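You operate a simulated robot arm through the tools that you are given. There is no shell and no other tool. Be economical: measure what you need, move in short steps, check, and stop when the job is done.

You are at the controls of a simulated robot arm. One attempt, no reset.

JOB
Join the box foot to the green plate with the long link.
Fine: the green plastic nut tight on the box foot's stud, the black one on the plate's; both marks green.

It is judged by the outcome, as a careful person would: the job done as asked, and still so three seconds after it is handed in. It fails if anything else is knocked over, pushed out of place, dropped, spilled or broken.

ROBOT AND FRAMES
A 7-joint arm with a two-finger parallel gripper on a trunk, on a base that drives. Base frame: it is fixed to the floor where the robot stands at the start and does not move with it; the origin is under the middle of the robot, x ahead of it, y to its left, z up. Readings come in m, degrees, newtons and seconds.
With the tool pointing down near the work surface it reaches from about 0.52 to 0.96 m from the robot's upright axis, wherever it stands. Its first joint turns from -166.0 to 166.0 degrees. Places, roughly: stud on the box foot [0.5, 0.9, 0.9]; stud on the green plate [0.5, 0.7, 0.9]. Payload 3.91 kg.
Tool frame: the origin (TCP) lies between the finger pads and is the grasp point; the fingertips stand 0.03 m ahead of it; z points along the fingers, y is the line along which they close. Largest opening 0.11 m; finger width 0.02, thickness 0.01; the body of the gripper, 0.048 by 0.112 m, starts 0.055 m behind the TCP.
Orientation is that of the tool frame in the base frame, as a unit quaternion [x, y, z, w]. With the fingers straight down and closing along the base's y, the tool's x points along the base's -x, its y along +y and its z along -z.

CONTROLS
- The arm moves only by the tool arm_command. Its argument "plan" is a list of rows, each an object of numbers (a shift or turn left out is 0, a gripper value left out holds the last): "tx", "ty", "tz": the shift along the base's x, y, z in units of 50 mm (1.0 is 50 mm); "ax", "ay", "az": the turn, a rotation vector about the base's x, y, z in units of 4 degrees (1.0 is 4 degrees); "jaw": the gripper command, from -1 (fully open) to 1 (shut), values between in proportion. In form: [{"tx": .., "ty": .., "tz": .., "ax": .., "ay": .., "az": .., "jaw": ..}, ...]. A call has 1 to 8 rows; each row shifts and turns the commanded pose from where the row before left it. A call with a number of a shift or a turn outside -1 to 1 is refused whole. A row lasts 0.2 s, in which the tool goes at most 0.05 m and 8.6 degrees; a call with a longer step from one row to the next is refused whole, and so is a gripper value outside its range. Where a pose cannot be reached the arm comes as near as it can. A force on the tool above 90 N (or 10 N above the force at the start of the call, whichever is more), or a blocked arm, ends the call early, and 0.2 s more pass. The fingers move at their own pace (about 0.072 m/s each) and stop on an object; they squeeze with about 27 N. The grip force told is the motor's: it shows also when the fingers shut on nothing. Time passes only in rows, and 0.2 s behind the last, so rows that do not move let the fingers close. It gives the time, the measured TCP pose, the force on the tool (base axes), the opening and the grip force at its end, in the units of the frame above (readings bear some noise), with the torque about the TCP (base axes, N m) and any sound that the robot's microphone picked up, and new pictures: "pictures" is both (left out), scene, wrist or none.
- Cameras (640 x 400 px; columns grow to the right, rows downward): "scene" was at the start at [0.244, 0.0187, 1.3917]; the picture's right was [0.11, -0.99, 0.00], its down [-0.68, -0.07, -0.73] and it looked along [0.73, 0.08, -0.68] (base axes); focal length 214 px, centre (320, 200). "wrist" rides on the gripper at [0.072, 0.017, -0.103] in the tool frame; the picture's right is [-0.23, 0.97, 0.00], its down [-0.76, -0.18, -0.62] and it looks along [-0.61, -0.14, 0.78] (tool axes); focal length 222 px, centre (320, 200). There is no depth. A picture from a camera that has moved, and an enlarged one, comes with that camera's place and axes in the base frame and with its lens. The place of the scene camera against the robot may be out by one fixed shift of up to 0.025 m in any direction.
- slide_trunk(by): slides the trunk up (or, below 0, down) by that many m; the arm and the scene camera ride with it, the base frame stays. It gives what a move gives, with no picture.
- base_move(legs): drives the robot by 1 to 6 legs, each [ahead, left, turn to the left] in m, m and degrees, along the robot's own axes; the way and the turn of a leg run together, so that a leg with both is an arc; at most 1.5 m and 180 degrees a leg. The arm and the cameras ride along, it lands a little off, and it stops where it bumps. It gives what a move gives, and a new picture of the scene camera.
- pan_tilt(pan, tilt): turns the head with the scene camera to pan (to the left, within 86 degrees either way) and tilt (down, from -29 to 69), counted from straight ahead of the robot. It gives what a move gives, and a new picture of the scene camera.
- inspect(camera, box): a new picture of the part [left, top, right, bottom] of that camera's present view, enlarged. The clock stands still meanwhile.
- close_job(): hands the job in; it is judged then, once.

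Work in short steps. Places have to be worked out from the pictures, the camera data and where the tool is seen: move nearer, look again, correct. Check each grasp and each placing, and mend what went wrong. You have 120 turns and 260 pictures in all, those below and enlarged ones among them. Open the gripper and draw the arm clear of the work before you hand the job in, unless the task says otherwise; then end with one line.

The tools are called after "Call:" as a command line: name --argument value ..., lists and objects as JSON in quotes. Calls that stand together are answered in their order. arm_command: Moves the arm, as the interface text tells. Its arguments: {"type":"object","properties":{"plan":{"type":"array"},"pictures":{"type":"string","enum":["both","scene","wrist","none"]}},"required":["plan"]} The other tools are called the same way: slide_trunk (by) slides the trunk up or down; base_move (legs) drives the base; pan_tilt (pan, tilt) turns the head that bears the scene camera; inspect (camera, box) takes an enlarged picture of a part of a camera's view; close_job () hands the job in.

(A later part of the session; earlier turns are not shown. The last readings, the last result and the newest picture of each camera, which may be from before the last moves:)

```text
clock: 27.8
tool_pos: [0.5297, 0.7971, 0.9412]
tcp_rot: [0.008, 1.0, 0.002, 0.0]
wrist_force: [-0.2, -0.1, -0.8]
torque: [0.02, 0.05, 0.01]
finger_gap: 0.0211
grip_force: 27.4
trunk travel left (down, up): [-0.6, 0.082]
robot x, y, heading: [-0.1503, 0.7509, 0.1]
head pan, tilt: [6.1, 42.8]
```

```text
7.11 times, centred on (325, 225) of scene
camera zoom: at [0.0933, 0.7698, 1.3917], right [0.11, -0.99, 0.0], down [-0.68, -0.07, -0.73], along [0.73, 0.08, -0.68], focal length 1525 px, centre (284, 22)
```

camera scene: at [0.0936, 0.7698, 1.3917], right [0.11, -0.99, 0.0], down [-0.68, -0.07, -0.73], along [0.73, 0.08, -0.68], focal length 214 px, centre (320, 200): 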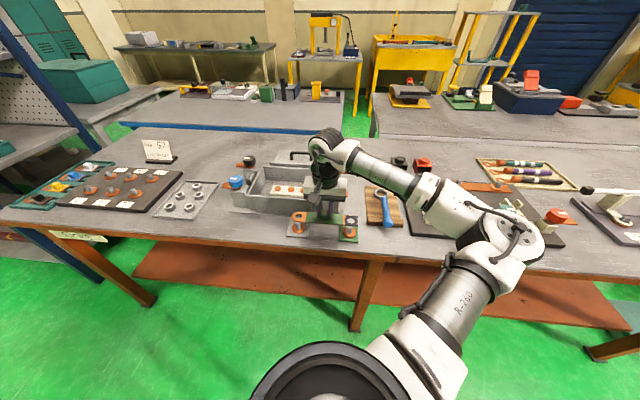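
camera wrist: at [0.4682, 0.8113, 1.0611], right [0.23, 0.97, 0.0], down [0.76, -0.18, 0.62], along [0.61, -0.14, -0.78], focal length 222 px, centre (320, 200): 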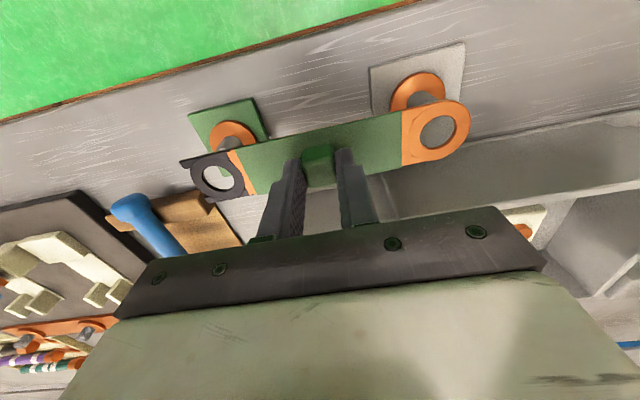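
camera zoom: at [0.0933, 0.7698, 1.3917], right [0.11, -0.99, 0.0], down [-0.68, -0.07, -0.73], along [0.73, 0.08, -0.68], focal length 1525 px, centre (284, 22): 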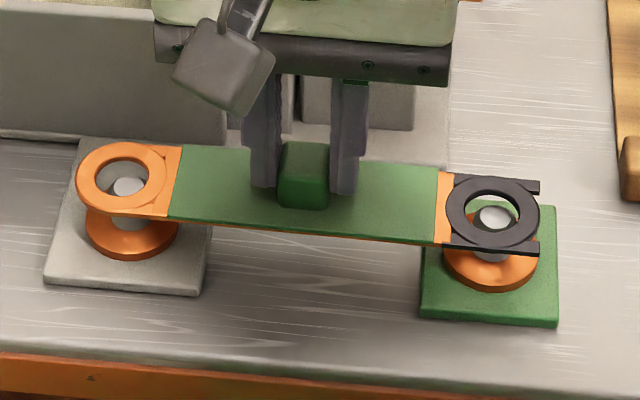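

Stud tops sit slightly off; move +4 mm x, -1.5 mm y, undo the 1° turn, lower 3 mm, and check.

Call:
arm_command --plan '[{"tx": 0.08, "ty": -0.03, "az": 0.22}, {"tz": -0.06}]' --pictures "none"

Call:
inspect --camera "wrist" --box '[200, 80, 480, 240]'

Call:
inspect --camera "scene" --box '[280, 200, 370, 250]'

```text
clock: 28.4
tool_pos: [0.5331, 0.7948, 0.9393]
tcp_rot: [0.0, 1.0, 0.0, 0.0]
wrist_force: [-0.1, -0.6, -1.0]
torque: [-0.04, 0.01, -0.02]
finger_gap: 0.0213
grip_force: 27.0
trunk travel left (down, up): [-0.6, 0.082]
robot x, y, heading: [-0.1504, 0.7506, 0.2]
head pan, tilt: [6.1, 42.8]
```

```text
2.29 times, centred on (340, 160) of wrist
camera zoom: at [0.4615, 0.8137, 1.0426], right [0.23, 0.97, 0.0], down [0.76, -0.18, 0.62], along [0.61, -0.14, -0.78], focal length 508 px, centre (274, 291)
```

zoom: 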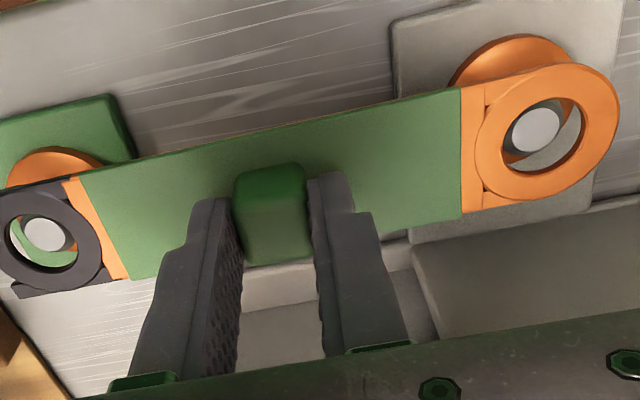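

```text
7.11 times, centred on (325, 225) of scene
camera zoom: at [0.0932, 0.7699, 1.3917], right [0.11, -0.99, 0.0], down [-0.68, -0.07, -0.73], along [0.73, 0.08, -0.68], focal length 1525 px, centre (284, 22)
```

zoom: 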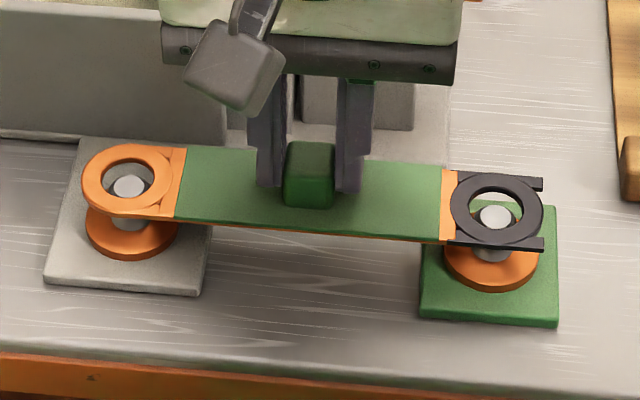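

Both studs now centred in the holes from both views. Descend until contact with force monitoring.

Call:
arm_command --plan '[{"tz": -0.12}]' --pictures "none"

Call:
inspect --camera "wrist" --box '[200, 80, 480, 240]'

Call:
inspect --camera "scene" --box '[280, 200, 370, 250]'

```text
clock: 28.8
tool_pos: [0.5341, 0.7963, 0.9328]
tcp_rot: [0.001, 1.0, 0.0, 0.001]
wrist_force: [-0.9, 0.3, -1.4]
torque: [-0.03, -0.01, -0.01]
finger_gap: 0.021
grip_force: 27.0
trunk travel left (down, up): [-0.6, 0.082]
robot x, y, heading: [-0.1467, 0.7512, 0.1]
head pan, tilt: [6.1, 42.8]
```

```text
2.29 times, centred on (340, 160) of wrist
camera zoom: at [0.4617, 0.814, 1.0365], right [0.23, 0.97, 0.0], down [0.76, -0.18, 0.62], along [0.61, -0.14, -0.78], focal length 508 px, centre (274, 291)
```

zoom: 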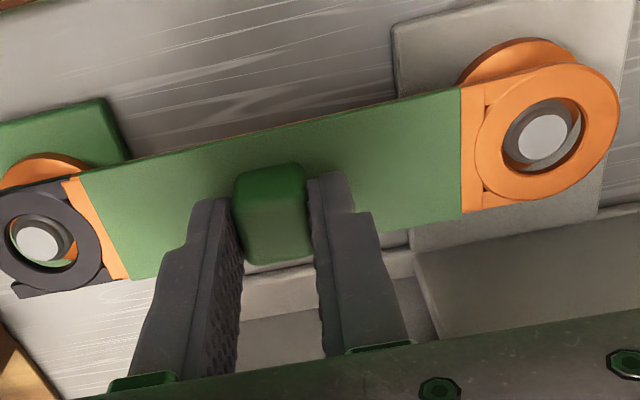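

```text
7.11 times, centred on (325, 225) of scene
camera zoom: at [0.0933, 0.7699, 1.3917], right [0.11, -0.99, 0.0], down [-0.68, -0.07, -0.73], along [0.73, 0.08, -0.68], focal length 1525 px, centre (284, 22)
```

zoom: 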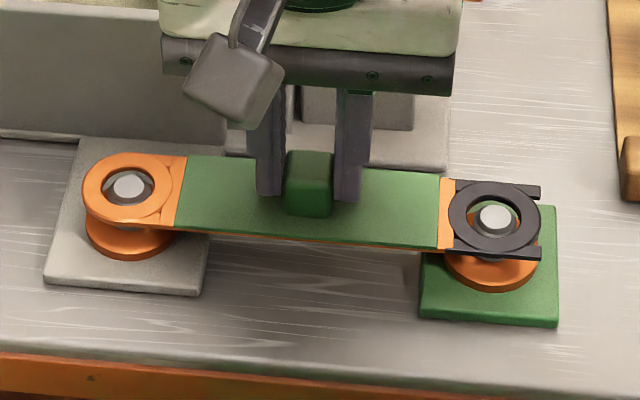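

Well centred; continue down in small steps until it seats.

Call:
arm_command --plan '[{"tz": -0.1}, {"tz": -0.1}]' --pictures "none"

Call:
inspect --camera "wrist" --box '[200, 80, 480, 240]'

Call:
inspect --camera "scene" --box '[280, 200, 370, 250]'

```text
clock: 29.4
tool_pos: [0.5342, 0.7963, 0.9224]
tcp_rot: [0.0, 1.0, 0.001, 0.0]
wrist_force: [0.3, 1.0, -0.6]
torque: [-0.02, -0.01, -0.02]
finger_gap: 0.0215
grip_force: 27.3
trunk travel left (down, up): [-0.6, 0.082]
robot x, y, heading: [-0.1512, 0.7546, 0.4]
head pan, tilt: [6.1, 42.8]
```

```text
2.29 times, centred on (340, 160) of wrist
camera zoom: at [0.4622, 0.8146, 1.0264], right [0.23, 0.97, 0.0], down [0.76, -0.18, 0.62], along [0.61, -0.14, -0.78], focal length 508 px, centre (274, 291)
```

zoom: 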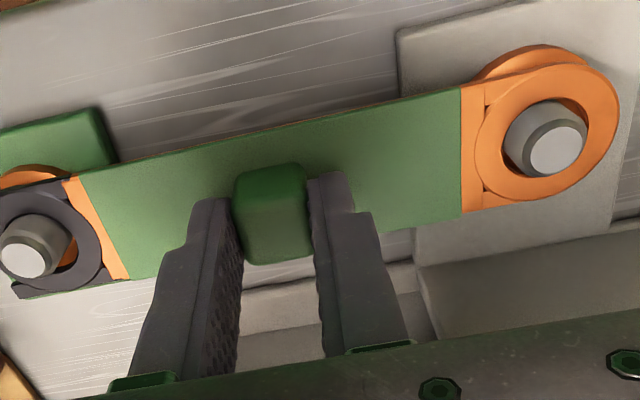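

```text
7.11 times, centred on (325, 225) of scene
camera zoom: at [0.0933, 0.7699, 1.3917], right [0.11, -0.99, 0.0], down [-0.68, -0.07, -0.73], along [0.73, 0.08, -0.68], focal length 1525 px, centre (284, 22)
```

zoom: 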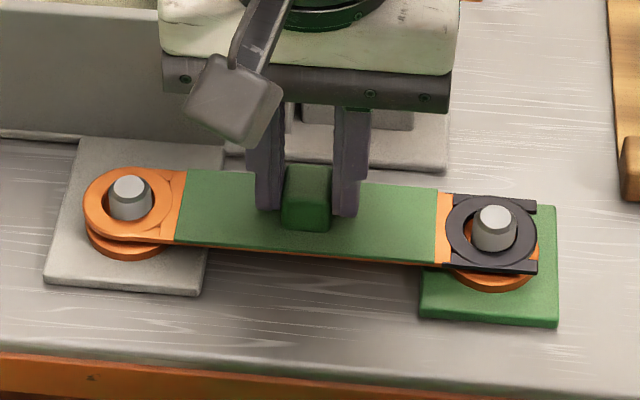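

Studs are through. Continue seating in 4 mm steps.

Call:
arm_command --plan '[{"tz": -0.08}, {"tz": -0.06}]' --pictures "none"

Call:
inspect --camera "wrist" --box '[200, 80, 480, 240]'

Call:
inspect --camera "scene" --box '[280, 200, 370, 250]'

```text
clock: 30.0
tool_pos: [0.5331, 0.7964, 0.9176]
tcp_rot: [0.0, 1.0, 0.001, 0.002]
wrist_force: [1.3, 0.8, 13.2]
torque: [0.01, 0.17, -0.04]
finger_gap: 0.0212
grip_force: 27.1
trunk travel left (down, up): [-0.6, 0.082]
robot x, y, heading: [-0.1516, 0.7522, 0.2]
head pan, tilt: [6.1, 42.8]
```

```text
2.29 times, centred on (340, 160) of wrist
camera zoom: at [0.4614, 0.8145, 1.021], right [0.23, 0.97, 0.0], down [0.76, -0.18, 0.63], along [0.61, -0.14, -0.78], focal length 508 px, centre (274, 291)
```

zoom: 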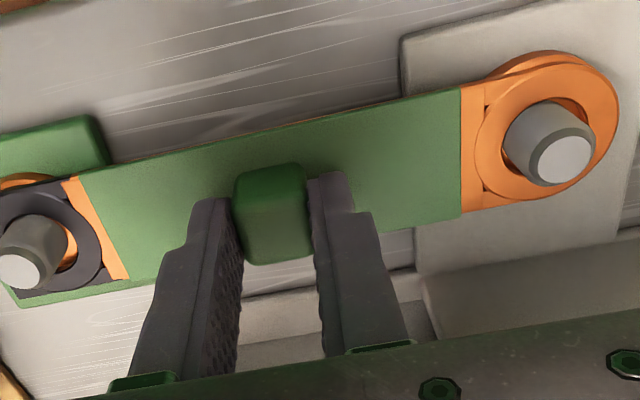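

```text
7.11 times, centred on (325, 225) of scene
camera zoom: at [0.0923, 0.77, 1.3923], right [0.11, -0.99, 0.0], down [-0.68, -0.07, -0.73], along [0.73, 0.08, -0.68], focal length 1525 px, centre (284, 22)
```

zoom: 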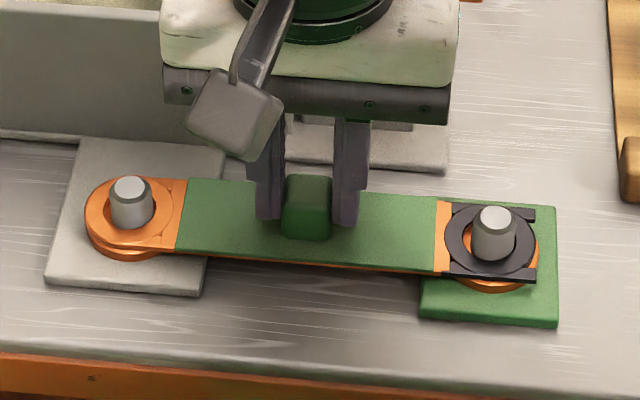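

13 N contact at the expected height: link seated on both washers. Release and lift off.

Call:
arm_command --plan '[{"tz": 0.04, "jaw": 0.2}, {"jaw": 0.2}, {"jaw": 0.2}, {"tz": 0.5}, {"tz": 1}, {"tz": 1}]'

Call:
inspect --camera "scene" --box '[280, 200, 370, 250]'

Call:
inspect --camera "wrist" --box '[160, 0, 480, 200]'

```text
clock: 31.4
tool_pos: [0.5317, 0.7958, 1.043]
tcp_rot: [-0.001, 1.0, 0.0, 0.0]
wrist_force: [0.4, 0.2, 0.1]
torque: [-0.01, 0.02, 0.01]
finger_gap: 0.044
grip_force: 0.0
trunk travel left (down, up): [-0.6, 0.082]
robot x, y, heading: [-0.1524, 0.7513, 0.0]
head pan, tilt: [6.1, 42.8]
camera scene: at [0.0928, 0.7699, 1.3918], right [0.11, -0.99, 0.0], down [-0.68, -0.07, -0.73], along [0.73, 0.08, -0.68], focal length 214 px, centre (320, 200)
camera wrist: at [0.4602, 0.8143, 1.1466], right [0.23, 0.97, 0.0], down [0.76, -0.18, 0.62], along [0.61, -0.14, -0.78], focal length 222 px, centre (320, 200)
```

scene: 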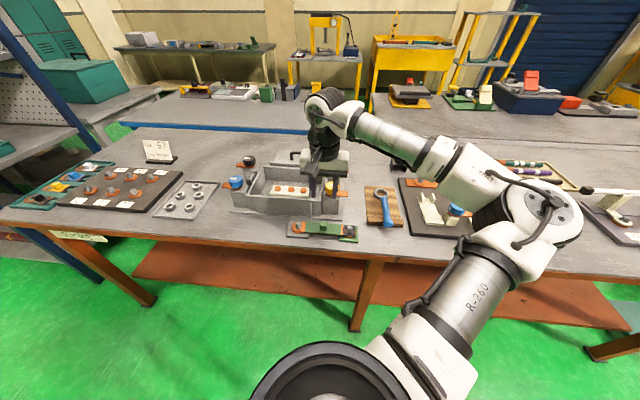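
wrist: 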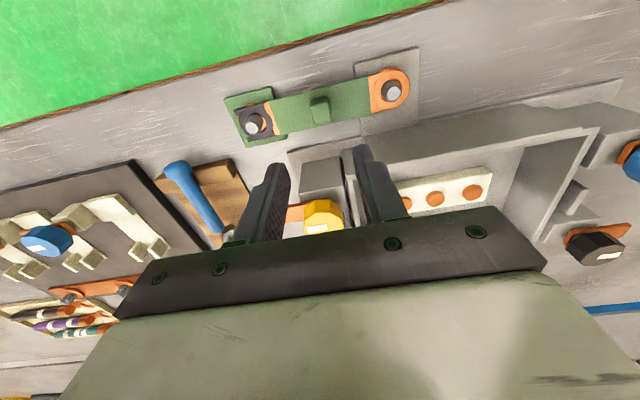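

```text
7.11 times, centred on (325, 225) of scene
camera zoom: at [0.0928, 0.7699, 1.3918], right [0.11, -0.99, 0.0], down [-0.68, -0.07, -0.73], along [0.73, 0.08, -0.68], focal length 1525 px, centre (284, 22)
```

zoom: 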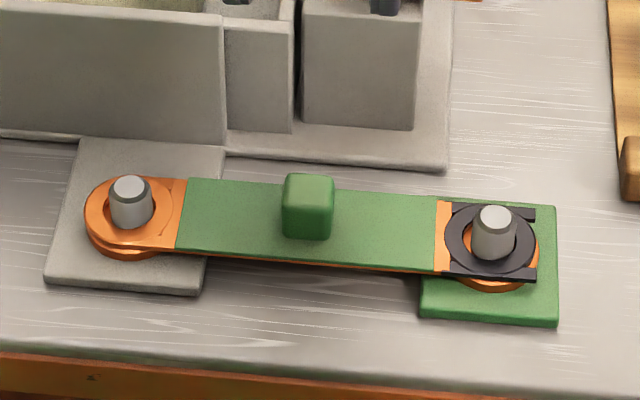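

```text
2.00 times, centred on (320, 100) of wrist
camera zoom: at [0.4602, 0.8143, 1.1466], right [0.23, 0.97, 0.0], down [0.76, -0.18, 0.62], along [0.61, -0.14, -0.78], focal length 444 px, centre (320, 400)
```

zoom: 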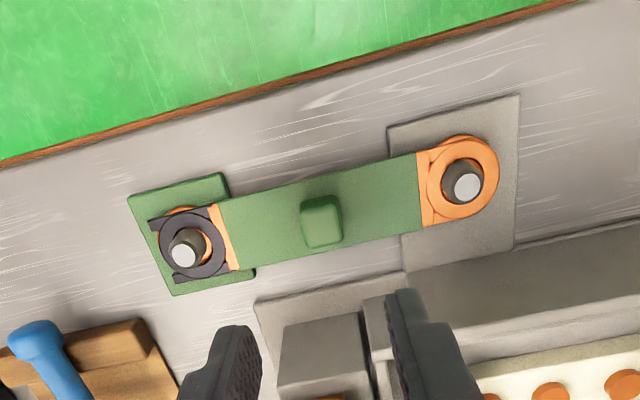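

Link is in place over both studs. Now drive right 1.3 m toward the nut tray, with the tool raised.

Call:
arm_command --plan '[{"tz": 1, "jaw": -0.5}, {"tz": 0.4}]' --pictures "none"

Call:
base_move --legs '[[0, -1.3, 0]]'

Call:
inspect --camera "wrist" --box '[160, 0, 480, 200]'

Call:
inspect --camera "scene" --box '[240, 140, 420, 260]'

```text
clock: 32.0
tool_pos: [0.5316, 0.7961, 1.1122]
tcp_rot: [0.0, 1.0, 0.0, -0.001]
wrist_force: [-0.1, 0.5, 0.0]
torque: [-0.03, 0.01, 0.0]
finger_gap: 0.0824
grip_force: 0.2
trunk travel left (down, up): [-0.6, 0.082]
robot x, y, heading: [-0.1502, 0.7522, 0.0]
head pan, tilt: [6.1, 42.8]
```

```text
clock: 42.3
tool_pos: [0.5282, -0.5096, 1.1125]
tcp_rot: [0.006, 1.0, 0.0, 0.0]
wrist_force: [-0.9, 0.1, -0.9]
torque: [0.03, -0.04, -0.05]
finger_gap: 0.0826
grip_force: 0.1
trunk travel left (down, up): [-0.6, 0.082]
robot x, y, heading: [-0.1552, -0.5519, -0.7]
head pan, tilt: [6.1, 42.8]
camera scene: at [0.0875, -0.5326, 1.3917], right [0.1, -1.0, 0.0], down [-0.68, -0.07, -0.73], along [0.73, 0.07, -0.68], focal length 214 px, centre (320, 200)
```

scene: 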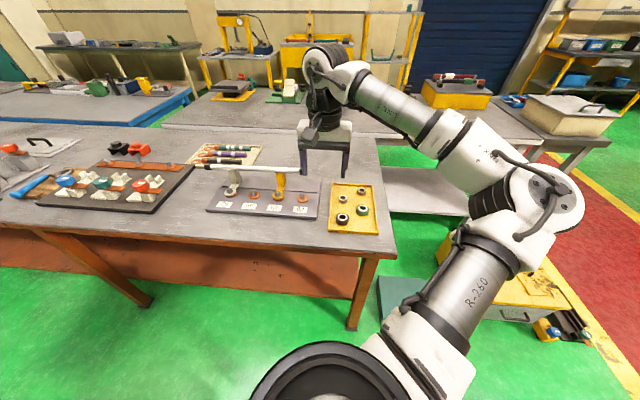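

```text
2.00 times, centred on (320, 100) of wrist
camera zoom: at [0.4561, -0.4917, 1.2165], right [0.24, 0.97, 0.0], down [0.76, -0.19, 0.62], along [0.61, -0.15, -0.78], focal length 444 px, centre (320, 400)
```

zoom: 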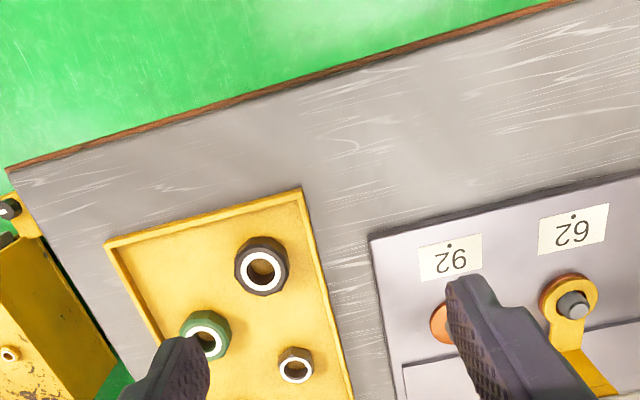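

```text
3.33 times, centred on (330, 200) of scene
camera zoom: at [0.0875, -0.5326, 1.3917], right [0.1, -1.0, 0.0], down [-0.68, -0.07, -0.73], along [0.73, 0.07, -0.68], focal length 715 px, centre (287, 200)
```

zoom: 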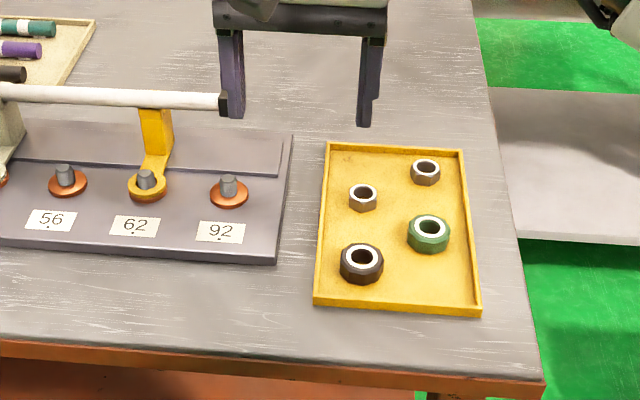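

Black nut ≈[0.583,-0.571], green ≈[0.631,-0.638]. Move above between them for a close look.

Call:
arm_command --plan '[{"tx": 0.8, "ty": -0.5, "jaw": -0.3}, {"tx": 0.8, "ty": -0.5}, {"ty": -0.9}, {"tz": -1}, {"tz": -0.8}]' --pictures "none"

Call:
inspect --camera "wrist" --box '[160, 0, 480, 200]'

Call:
inspect --camera "scene" --box '[310, 170, 400, 240]'

```text
clock: 43.5
tool_pos: [0.6087, -0.6059, 1.0214]
tcp_rot: [0.006, 1.0, 0.0, 0.0]
wrist_force: [0.5, 0.4, -0.1]
torque: [0.0, 0.01, 0.02]
finger_gap: 0.0713
grip_force: 0.1
trunk travel left (down, up): [-0.6, 0.082]
robot x, y, heading: [-0.1576, -0.5491, -0.7]
head pan, tilt: [6.1, 42.8]
```

```text
2.00 times, centred on (320, 100) of wrist
camera zoom: at [0.5369, -0.5883, 1.1259], right [0.24, 0.97, 0.0], down [0.76, -0.19, 0.62], along [0.61, -0.15, -0.78], focal length 444 px, centre (320, 400)
```

zoom: 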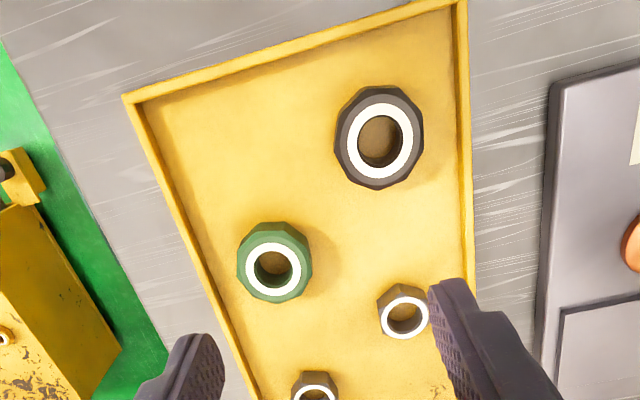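

```text
5.71 times, centred on (355, 205) of scene
camera zoom: at [0.0875, -0.5327, 1.3918], right [0.1, -1.0, 0.0], down [-0.68, -0.07, -0.73], along [0.73, 0.07, -0.68], focal length 1226 px, centre (120, 171)
```

zoom: 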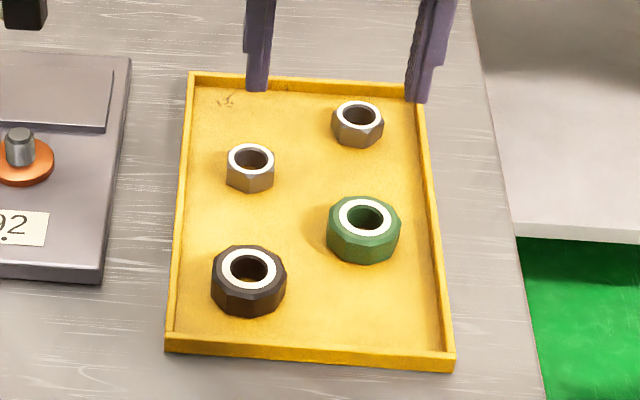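

Nut positions confirmed. Position over the green nut with a 60 mm opening and come down partway for a check.

Call:
arm_command --plan '[{"tx": 0.44, "ty": -0.66, "jaw": -0.09}, {"tz": -0.9}, {"tz": -0.3}]' --pictures "none"

Call:
inspect --camera "wrist" --box '[160, 20, 480, 220]'

Call:
inspect --camera "scene" --box '[310, 170, 400, 240]'

```text
clock: 44.3
tool_pos: [0.6324, -0.6382, 0.9632]
tcp_rot: [0.007, 1.0, 0.0, 0.0]
wrist_force: [0.0, -0.4, 1.0]
torque: [0.03, 0.01, 0.03]
finger_gap: 0.0599
grip_force: 0.0
trunk travel left (down, up): [-0.6, 0.082]
robot x, y, heading: [-0.1596, -0.5491, -0.5]
head pan, tilt: [6.1, 42.8]
```

```text
2.00 times, centred on (320, 120) of wrist
camera zoom: at [0.5592, -0.619, 1.0674], right [0.24, 0.97, 0.0], down [0.76, -0.19, 0.62], along [0.61, -0.15, -0.78], focal length 444 px, centre (320, 360)
```

zoom: 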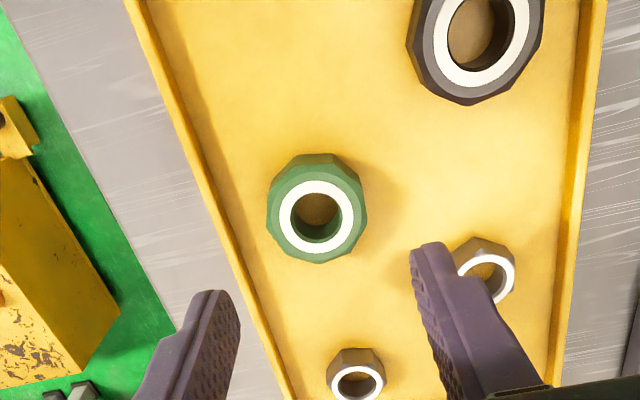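

```text
5.71 times, centred on (355, 205) of scene
camera zoom: at [0.0875, -0.5325, 1.3918], right [0.1, -1.0, 0.0], down [-0.68, -0.07, -0.73], along [0.73, 0.07, -0.68], focal length 1226 px, centre (120, 171)
```

zoom: 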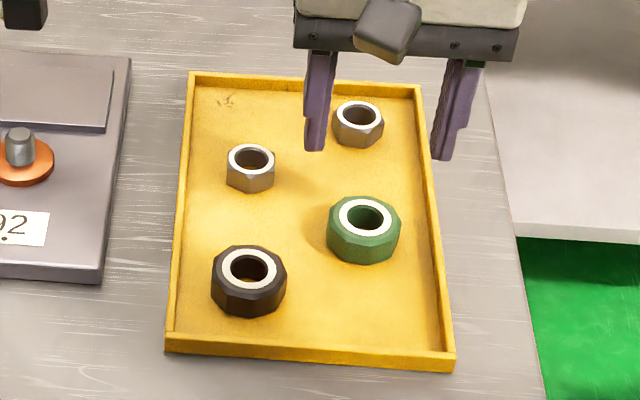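

Aligned over green nut. Descend and grip.

Call:
arm_command --plan '[{"tz": -0.8, "ty": -0.02}, {"tz": -0.38}]' --pictures "none"

Call:
inspect --camera "scene" --box '[310, 170, 400, 240]'

Call:
inspect --camera "wrist" --box '[200, 60, 440, 220]'

```text
clock: 44.9
tool_pos: [0.6295, -0.6395, 0.9048]
tcp_rot: [0.006, 1.0, 0.0, 0.0]
wrist_force: [-0.4, -0.2, -0.2]
torque: [0.0, 0.02, 0.02]
finger_gap: 0.0598
grip_force: 0.0
trunk travel left (down, up): [-0.6, 0.082]
robot x, y, heading: [-0.157, -0.5501, -0.8]
head pan, tilt: [6.1, 42.8]
```

```text
5.71 times, centred on (355, 205) of scene
camera zoom: at [0.0875, -0.5325, 1.3918], right [0.1, -1.0, 0.0], down [-0.68, -0.07, -0.73], along [0.73, 0.07, -0.68], focal length 1226 px, centre (120, 171)
```

zoom: 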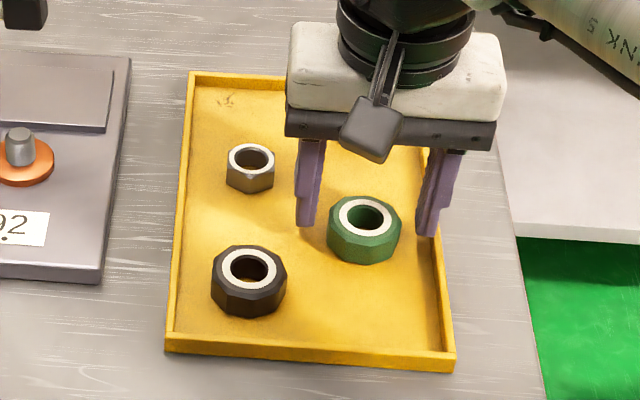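

```text
2.50 times, centred on (320, 140) of wrist
camera zoom: at [0.5574, -0.6199, 1.0081], right [0.24, 0.97, 0.0], down [0.76, -0.19, 0.62], along [0.6, -0.15, -0.78], focal length 555 px, centre (320, 350)
```

zoom: 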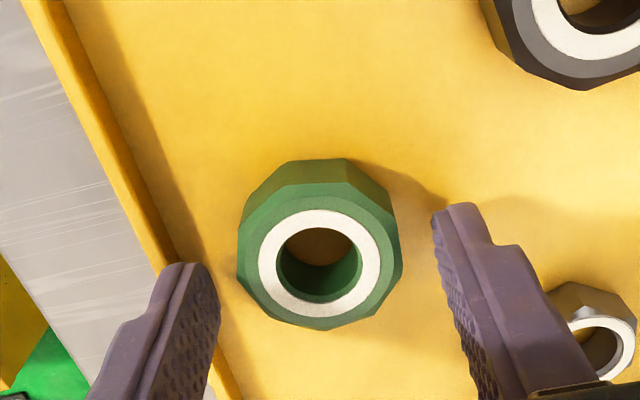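

Nut centre is ~3 mm nearer in x; adjust and close.

Call:
arm_command --plan '[{"tx": -0.06}, {"jaw": 1}, {"jaw": 1}, {"jaw": 1}]' --pictures "none"

Call:
inspect --camera "wrist" --box '[200, 60, 440, 220]'

```text
clock: 45.9
tool_pos: [0.6262, -0.6397, 0.9054]
tcp_rot: [0.006, 1.0, 0.0, 0.0]
wrist_force: [1.2, -0.2, -0.3]
torque: [0.02, -0.03, 0.0]
finger_gap: 0.0413
grip_force: 26.7
trunk travel left (down, up): [-0.6, 0.082]
robot x, y, heading: [-0.1534, -0.5489, -0.6]
head pan, tilt: [6.1, 42.8]
```

```text
2.50 times, centred on (320, 140) of wrist
camera zoom: at [0.5545, -0.6201, 1.0081], right [0.24, 0.97, 0.0], down [0.76, -0.19, 0.62], along [0.61, -0.15, -0.78], focal length 555 px, centre (320, 350)
```

zoom: 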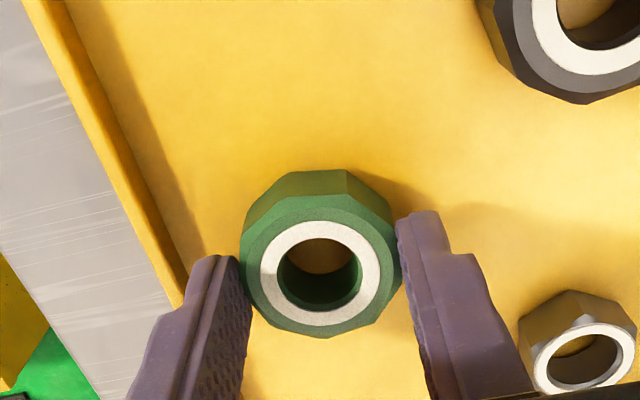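

Gripped (gap 41 mm). Lift and drive back to the studs.

Call:
arm_command --plan '[{"tz": 0.3, "jaw": 1}, {"tz": 1}, {"tz": 1}, {"tz": 1}, {"tz": 0.7}]' --pictures "none"

Call:
base_move --legs '[[0, 1.35, 0.6]]'

Call:
inspect --camera "wrist" --box '[160, 20, 480, 220]'

```text
clock: 47.1
tool_pos: [0.6246, -0.6395, 1.1046]
tcp_rot: [0.005, 1.0, 0.0, -0.001]
wrist_force: [0.0, 0.6, -0.4]
torque: [0.02, 0.01, 0.03]
finger_gap: 0.0416
grip_force: 26.6
trunk travel left (down, up): [-0.6, 0.082]
robot x, y, heading: [-0.1586, -0.5486, -0.7]
head pan, tilt: [6.1, 42.8]
```

```text
clock: 58.0
tool_pos: [0.6387, 0.743, 1.1049]
tcp_rot: [0.006, 1.0, 0.001, 0.0]
wrist_force: [-0.4, -0.1, -1.4]
torque: [-0.04, -0.02, -0.03]
finger_gap: 0.0416
grip_force: 27.1
trunk travel left (down, up): [-0.6, 0.082]
robot x, y, heading: [-0.141, 0.8355, -0.7]
head pan, tilt: [6.1, 42.8]
camera scene: at [0.1006, 0.8505, 1.3917], right [0.1, -1.0, 0.0], down [-0.68, -0.07, -0.73], along [0.73, 0.07, -0.68], focal length 214 px, centre (320, 200)
```

scene: 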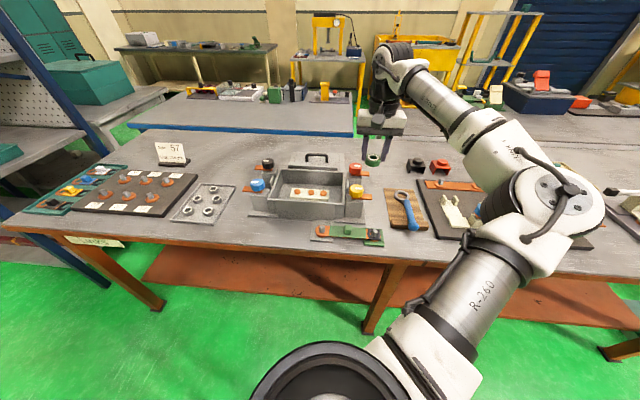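

```text
2.00 times, centred on (320, 120) of wrist
camera zoom: at [0.5669, 0.7624, 1.2081], right [0.24, 0.97, 0.0], down [0.76, -0.19, 0.62], along [0.61, -0.15, -0.78], focal length 444 px, centre (320, 360)
```

zoom: 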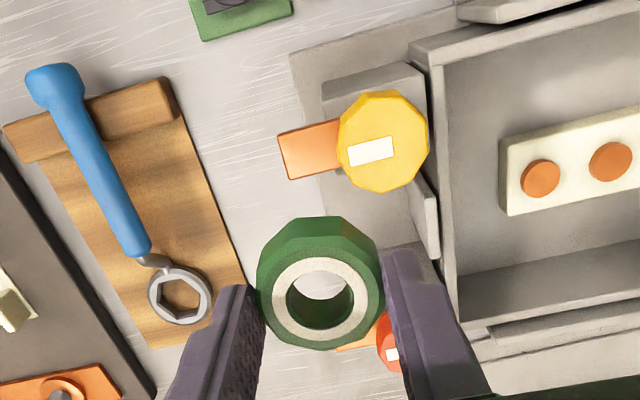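

Move the nut above the foot stud (≈[0.534,0.875]), still ~45 mm clear of it.

Call:
arm_command --plan '[{"tx": -0.6, "ty": 0.7, "jaw": 1}, {"tx": -0.6, "ty": 0.7}, {"tx": -0.6, "ty": 0.7}, {"tx": -0.3, "ty": 0.54}, {"tz": -1}, {"tz": -1}, {"tz": -0.4}]'

Call:
inspect --camera "wrist" --box '[160, 20, 480, 220]'

Call:
inspect --camera "scene" --box '[280, 180, 400, 255]'

```text
clock: 59.6
tool_pos: [0.5335, 0.876, 0.9851]
tcp_rot: [0.005, 1.0, 0.001, 0.0]
wrist_force: [-0.1, -0.2, -1.4]
torque: [0.02, -0.01, -0.01]
finger_gap: 0.0414
grip_force: 27.1
trunk travel left (down, up): [-0.6, 0.082]
robot x, y, heading: [-0.1461, 0.835, -0.6]
head pan, tilt: [6.1, 42.8]
camera scene: at [0.1006, 0.8503, 1.3918], right [0.1, -1.0, 0.0], down [-0.68, -0.07, -0.73], along [0.73, 0.07, -0.68], focal length 214 px, centre (320, 200)
camera wrist: at [0.4619, 0.8952, 1.0888], right [0.24, 0.97, 0.0], down [0.76, -0.19, 0.62], along [0.61, -0.15, -0.78], focal length 222 px, centre (320, 200)
```

scene: 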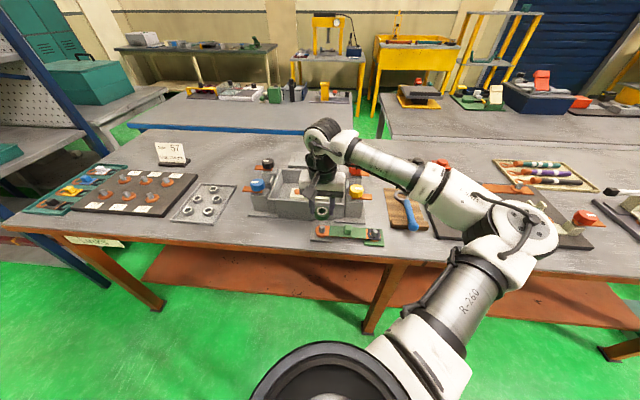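
wrist: 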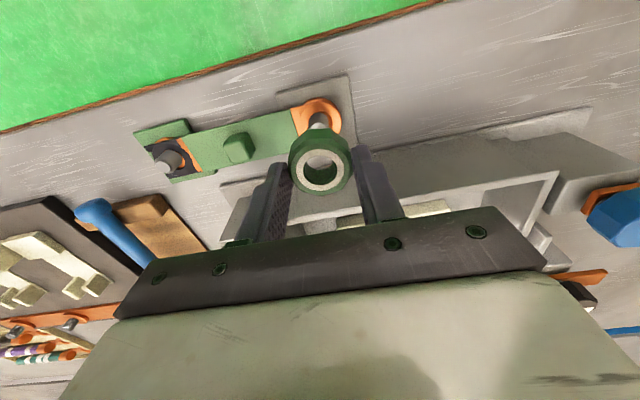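

```text
2.00 times, centred on (320, 120) of wrist
camera zoom: at [0.4619, 0.8952, 1.0888], right [0.24, 0.97, 0.0], down [0.76, -0.19, 0.62], along [0.61, -0.15, -0.78], focal length 444 px, centre (320, 360)
```

zoom: 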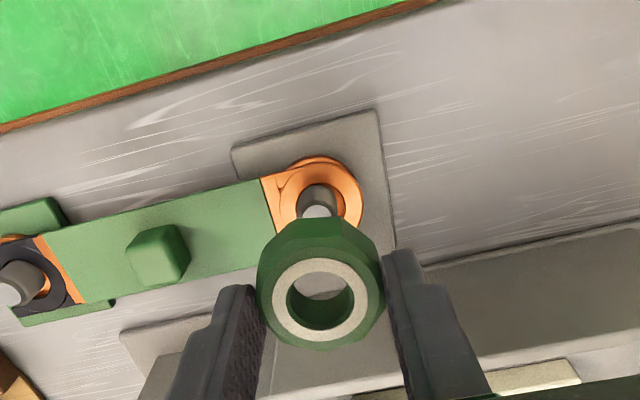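

```text
5.33 times, centred on (340, 218) of scene
camera zoom: at [0.1006, 0.8503, 1.3918], right [0.1, -1.0, 0.0], down [-0.68, -0.07, -0.73], along [0.73, 0.07, -0.68], focal length 1144 px, centre (213, 107)
```

zoom: 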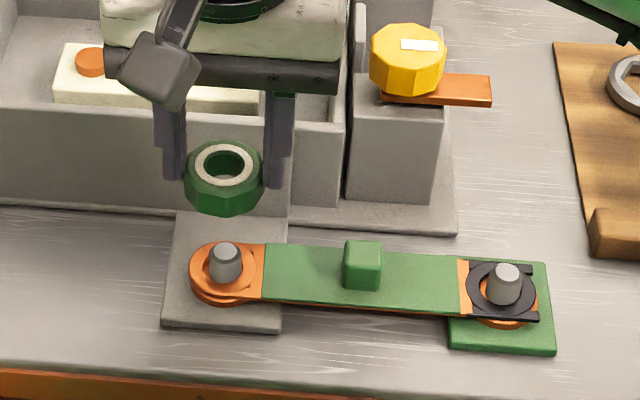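

Nut is within 2 mm of the stud axis. Pre-rotate the tool to positive yaw to get maximum clockwise travel.

Call:
arm_command --plan '[{"az": 1, "ty": -0.04, "jaw": 1}, {"az": 1}, {"az": 1}, {"az": 1}, {"az": 1}, {"az": 1}, {"az": 1}, {"az": 1}]' --pictures "none"

Call:
arm_command --plan '[{"az": 1}, {"az": 1}, {"az": 1}, {"az": 1}, {"az": 1}, {"az": 1}, {"az": 1}, {"az": 1}]' --pictures "none"

Call:
arm_command --plan '[{"az": 1}, {"az": 1}, {"az": 1}, {"az": 1}, {"az": 1}, {"az": 1}]'

Call:
inspect --camera "wrist" --box '[160, 20, 480, 220]'

Call:
inspect --camera "scene" --box '[280, 180, 400, 255]'

```text
clock: 61.5
tool_pos: [0.5353, 0.8733, 0.9845]
tcp_rot: [-0.271, 0.963, 0.0, 0.0]
wrist_force: [0.0, 0.0, 0.3]
torque: [-0.03, -0.01, -0.02]
finger_gap: 0.0416
grip_force: 27.3
trunk travel left (down, up): [-0.6, 0.082]
robot x, y, heading: [-0.1413, 0.8341, -0.7]
head pan, tilt: [6.1, 42.8]
```

```text
clock: 63.2
tool_pos: [0.5402, 0.8973, 0.9846]
tcp_rot: [-0.495, 0.869, 0.0, -0.001]
wrist_force: [0.0, -0.8, -0.6]
torque: [0.0, 0.02, 0.02]
finger_gap: 0.0416
grip_force: 26.4
out of reach, approached as far as the arm can: row 7, 8
trunk travel left (down, up): [-0.6, 0.082]
robot x, y, heading: [-0.1447, 0.8354, -0.3]
head pan, tilt: [6.1, 42.8]
```

```text
clock: 64.7
tool_pos: [0.5387, 0.8981, 0.9847]
tcp_rot: [-0.496, 0.868, 0.0, 0.0]
wrist_force: [-0.6, 0.1, -0.5]
torque: [0.0, 0.03, 0.04]
finger_gap: 0.0415
grip_force: 26.7
out of reach, approached as far as the arm can: row 1, 2, 3, 4, 5, 6
trunk travel left (down, up): [-0.6, 0.082]
robot x, y, heading: [-0.141, 0.8372, -0.8]
head pan, tilt: [6.1, 42.8]
camera scene: at [0.1005, 0.8504, 1.3917], right [0.1, -1.0, 0.0], down [-0.68, -0.07, -0.73], along [0.73, 0.07, -0.68], focal length 214 px, centre (320, 200)
camera wrist: at [0.4881, 0.8449, 1.0887], right [-0.72, 0.69, 0.0], down [0.54, 0.56, 0.62], along [0.43, 0.45, -0.78], focal length 222 px, centre (320, 200)
```

scene: 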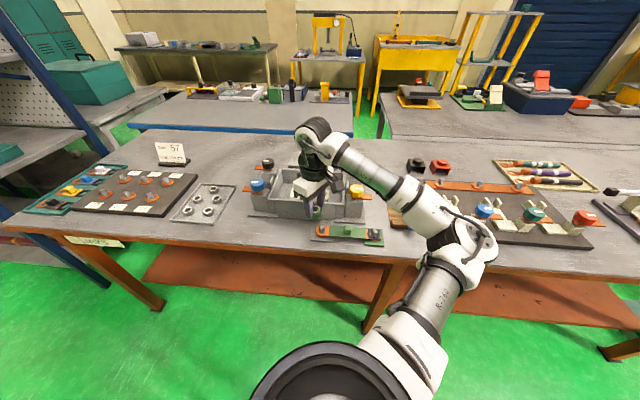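
wrist: 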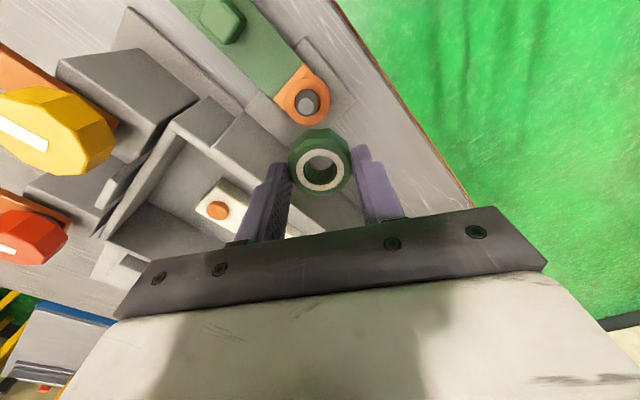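

```text
2.00 times, centred on (320, 120) of wrist
camera zoom: at [0.4881, 0.8449, 1.0887], right [-0.72, 0.69, 0.0], down [0.54, 0.56, 0.62], along [0.43, 0.45, -0.78], focal length 444 px, centre (320, 360)
```

zoom: 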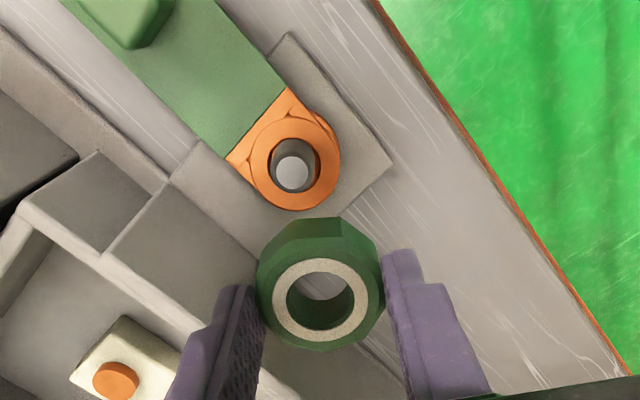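

```text
5.33 times, centred on (340, 218) of scene
camera zoom: at [0.1005, 0.8504, 1.3917], right [0.1, -1.0, 0.0], down [-0.68, -0.07, -0.73], along [0.73, 0.07, -0.68], focal length 1144 px, centre (213, 107)
```

zoom: 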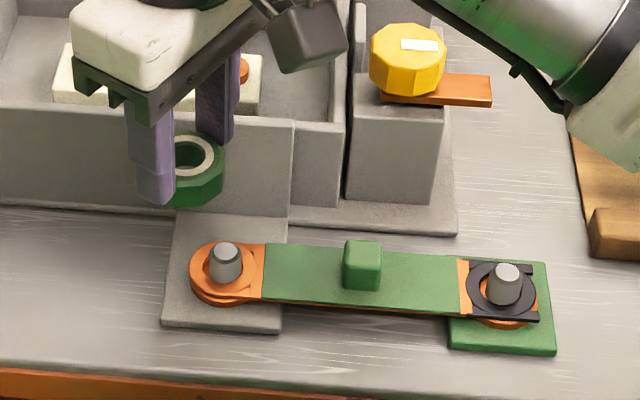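

Upper yaw limit here is ≈+57°, leaving lots of clockwise range. Back off the yaw and re-centre over the stud.

Call:
arm_command --plan '[{"az": -1, "jaw": 1}, {"az": -1}]' --pictures "none"

```text
clock: 65.2
tool_pos: [0.5391, 0.8974, 0.9849]
tcp_rot: [-0.433, 0.901, -0.001, 0.0]
wrist_force: [-0.1, 0.8, -1.7]
torque: [-0.02, -0.01, -0.01]
finger_gap: 0.0415
grip_force: 27.1
trunk travel left (down, up): [-0.6, 0.082]
robot x, y, heading: [-0.1439, 0.8328, -0.7]
head pan, tilt: [6.1, 42.8]
```

Call:
arm_command --plan '[{"tx": -0.1, "ty": -0.47, "jaw": 1}, {"tz": -0.5}]' --pictures "none"

Call:
inspect --camera "wrist" --box '[160, 20, 480, 220]'

Call:
inspect --camera "scene" --box '[280, 180, 400, 255]'

```text
clock: 65.8
tool_pos: [0.5325, 0.876, 0.9586]
tcp_rot: [-0.434, 0.901, 0.0, -0.001]
wrist_force: [-0.6, 0.5, -1.6]
torque: [0.03, 0.03, 0.0]
finger_gap: 0.0416
grip_force: 27.2
trunk travel left (down, up): [-0.6, 0.082]
robot x, y, heading: [-0.1429, 0.8325, -0.5]
head pan, tilt: [6.1, 42.8]
```

```text
2.00 times, centred on (320, 120) of wrist
camera zoom: at [0.4753, 0.8308, 1.063], right [-0.62, 0.79, 0.0], down [0.61, 0.48, 0.62], along [0.49, 0.39, -0.78], focal length 444 px, centre (320, 360)
```

zoom: 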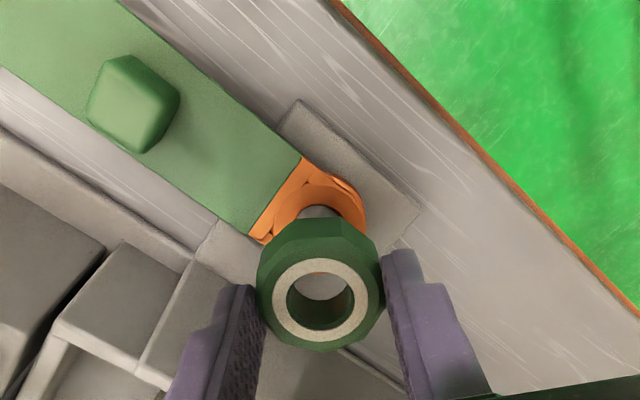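

```text
5.33 times, centred on (340, 218) of scene
camera zoom: at [0.1008, 0.8505, 1.3917], right [0.1, -1.0, 0.0], down [-0.68, -0.07, -0.73], along [0.73, 0.07, -0.68], focal length 1144 px, centre (213, 107)
```

zoom: 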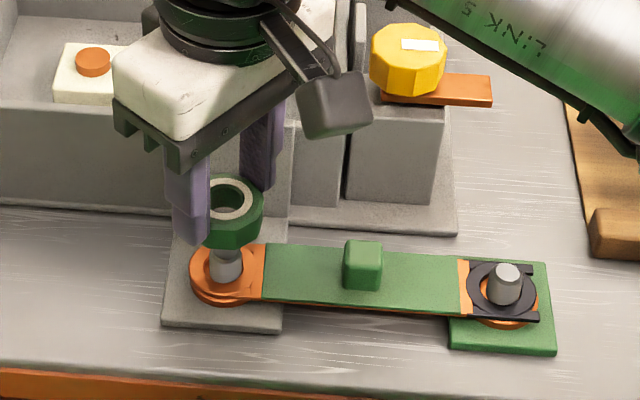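

Lower another 14 mm so the nut hovers just over the stud tip, then check alignment through the nut's hole.

Call:
arm_command --plan '[{"tz": -0.28, "jaw": 1}]' --pictures "none"

Call:
inspect --camera "wrist" --box '[260, 120, 380, 200]'

Call:
inspect --camera "scene" --box '[300, 200, 360, 245]'

```text
clock: 66.2
tool_pos: [0.5331, 0.8744, 0.9442]
tcp_rot: [-0.433, 0.902, 0.002, -0.001]
wrist_force: [0.2, 0.0, -0.8]
torque: [0.03, 0.0, 0.01]
finger_gap: 0.0416
grip_force: 26.9
trunk travel left (down, up): [-0.6, 0.082]
robot x, y, heading: [-0.1447, 0.8328, -0.1]
head pan, tilt: [6.1, 42.8]
```

```text
5.00 times, centred on (320, 160) of wrist
camera zoom: at [0.4749, 0.8298, 1.0489], right [-0.62, 0.79, 0.0], down [0.62, 0.48, 0.62], along [0.49, 0.39, -0.78], focal length 1111 px, centre (320, 400)
```

zoom: 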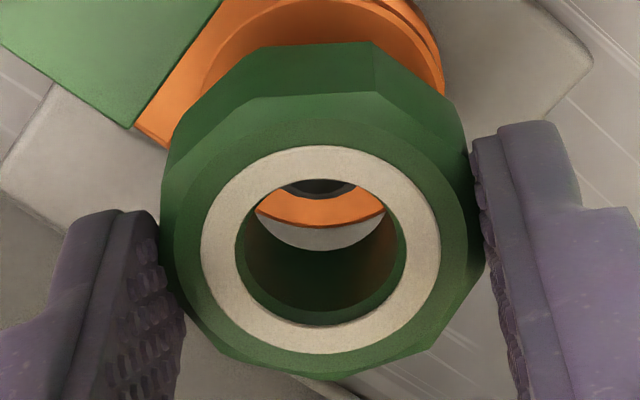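

```text
8.89 times, centred on (330, 222) of scene
camera zoom: at [0.1006, 0.8503, 1.3917], right [0.1, -1.0, 0.0], down [-0.68, -0.07, -0.73], along [0.73, 0.07, -0.68], focal length 1906 px, centre (231, 0)
```

zoom: 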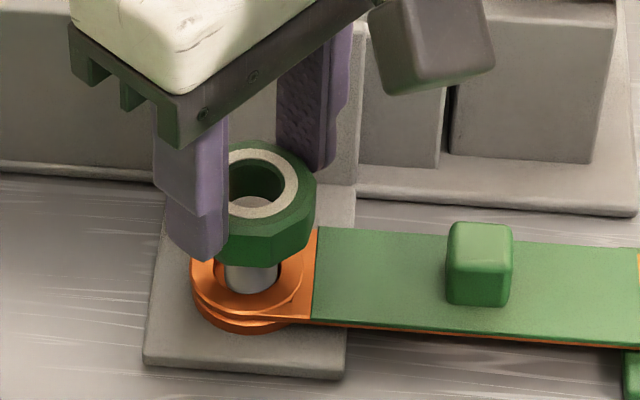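

Alignment is good laterally; nut ≈2 mm too far in x. Correct, then lower gently until contact with the stud.

Call:
arm_command --plan '[{"tx": -0.04, "jaw": 1}, {"tz": -0.1}, {"tz": -0.06}]' --pictures "none"

Call:
inspect --camera "wrist" --box '[260, 120, 380, 200]'

Call:
inspect --camera "scene" --box '[300, 200, 360, 245]'

```text
clock: 67.0
tool_pos: [0.5306, 0.8734, 0.9384]
tcp_rot: [-0.433, 0.901, 0.0, 0.001]
wrist_force: [-0.5, 0.3, -0.4]
torque: [0.0, -0.03, 0.0]
finger_gap: 0.0417
grip_force: 27.1
trunk travel left (down, up): [-0.6, 0.082]
robot x, y, heading: [-0.1458, 0.8311, -0.5]
head pan, tilt: [6.1, 42.8]
```

```text
5.00 times, centred on (320, 160) of wrist
camera zoom: at [0.4739, 0.8292, 1.0415], right [-0.62, 0.79, 0.0], down [0.61, 0.48, 0.62], along [0.49, 0.39, -0.78], focal length 1111 px, centre (320, 400)
```

zoom: 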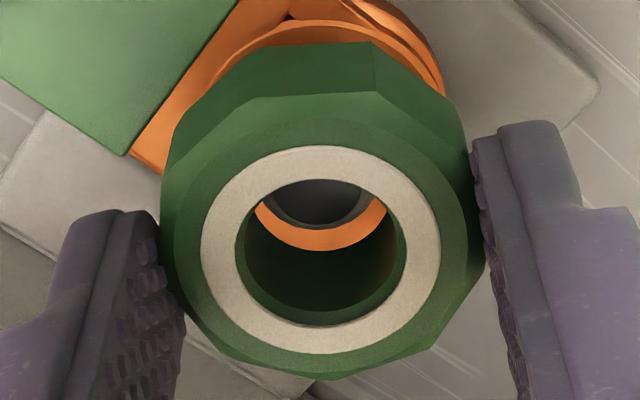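

```text
8.89 times, centred on (330, 222) of scene
camera zoom: at [0.1005, 0.8504, 1.3917], right [0.1, -1.0, 0.0], down [-0.68, -0.07, -0.73], along [0.73, 0.07, -0.68], focal length 1906 px, centre (231, 0)
```

zoom: 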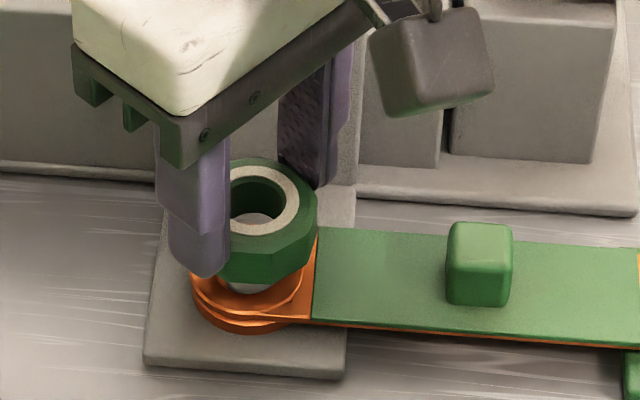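

The stud's tip is entering view in the hole, centred. Lower further.

Call:
arm_command --plan '[{"tz": -0.08, "jaw": 1}, {"tz": -0.04}]' --pictures "none"

Call:
inspect --camera "wrist" --box '[260, 120, 380, 200]'

Call:
inspect --camera "scene" --box '[300, 200, 360, 245]'

```text
clock: 67.7
tool_pos: [0.532, 0.8729, 0.9317]
tcp_rot: [-0.435, 0.901, 0.0, 0.0]
wrist_force: [-0.4, -1.1, -0.3]
torque: [0.01, -0.02, -0.03]
finger_gap: 0.0416
grip_force: 27.2
trunk travel left (down, up): [-0.6, 0.082]
robot x, y, heading: [-0.1484, 0.8342, -0.4]
head pan, tilt: [6.1, 42.8]
```

```text
5.00 times, centred on (320, 160) of wrist
camera zoom: at [0.4743, 0.8288, 1.0354], right [-0.62, 0.79, 0.0], down [0.61, 0.48, 0.62], along [0.49, 0.39, -0.78], focal length 1111 px, centre (320, 400)
```

zoom: 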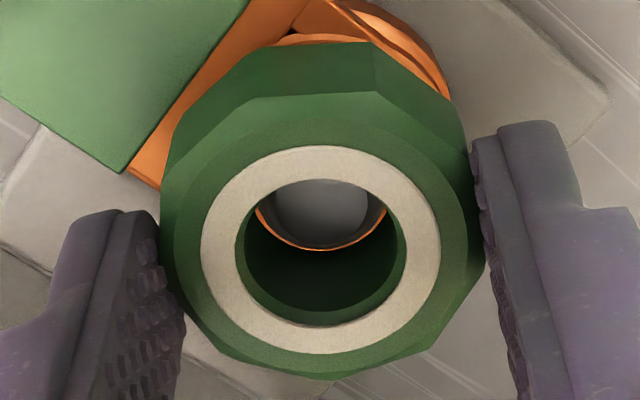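

```text
8.89 times, centred on (330, 222) of scene
camera zoom: at [0.1005, 0.8504, 1.3917], right [0.1, -1.0, 0.0], down [-0.68, -0.07, -0.73], along [0.73, 0.07, -0.68], focal length 1906 px, centre (231, 0)
```

zoom: 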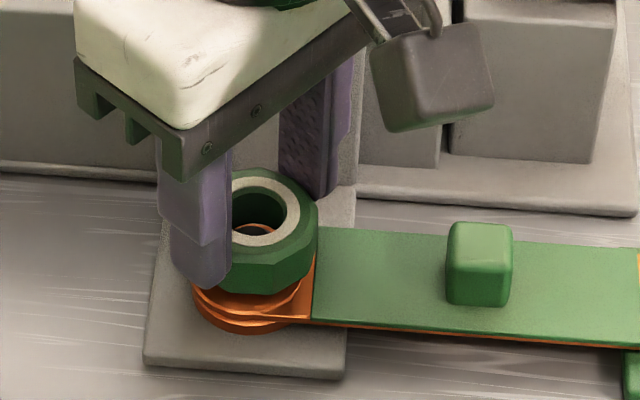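

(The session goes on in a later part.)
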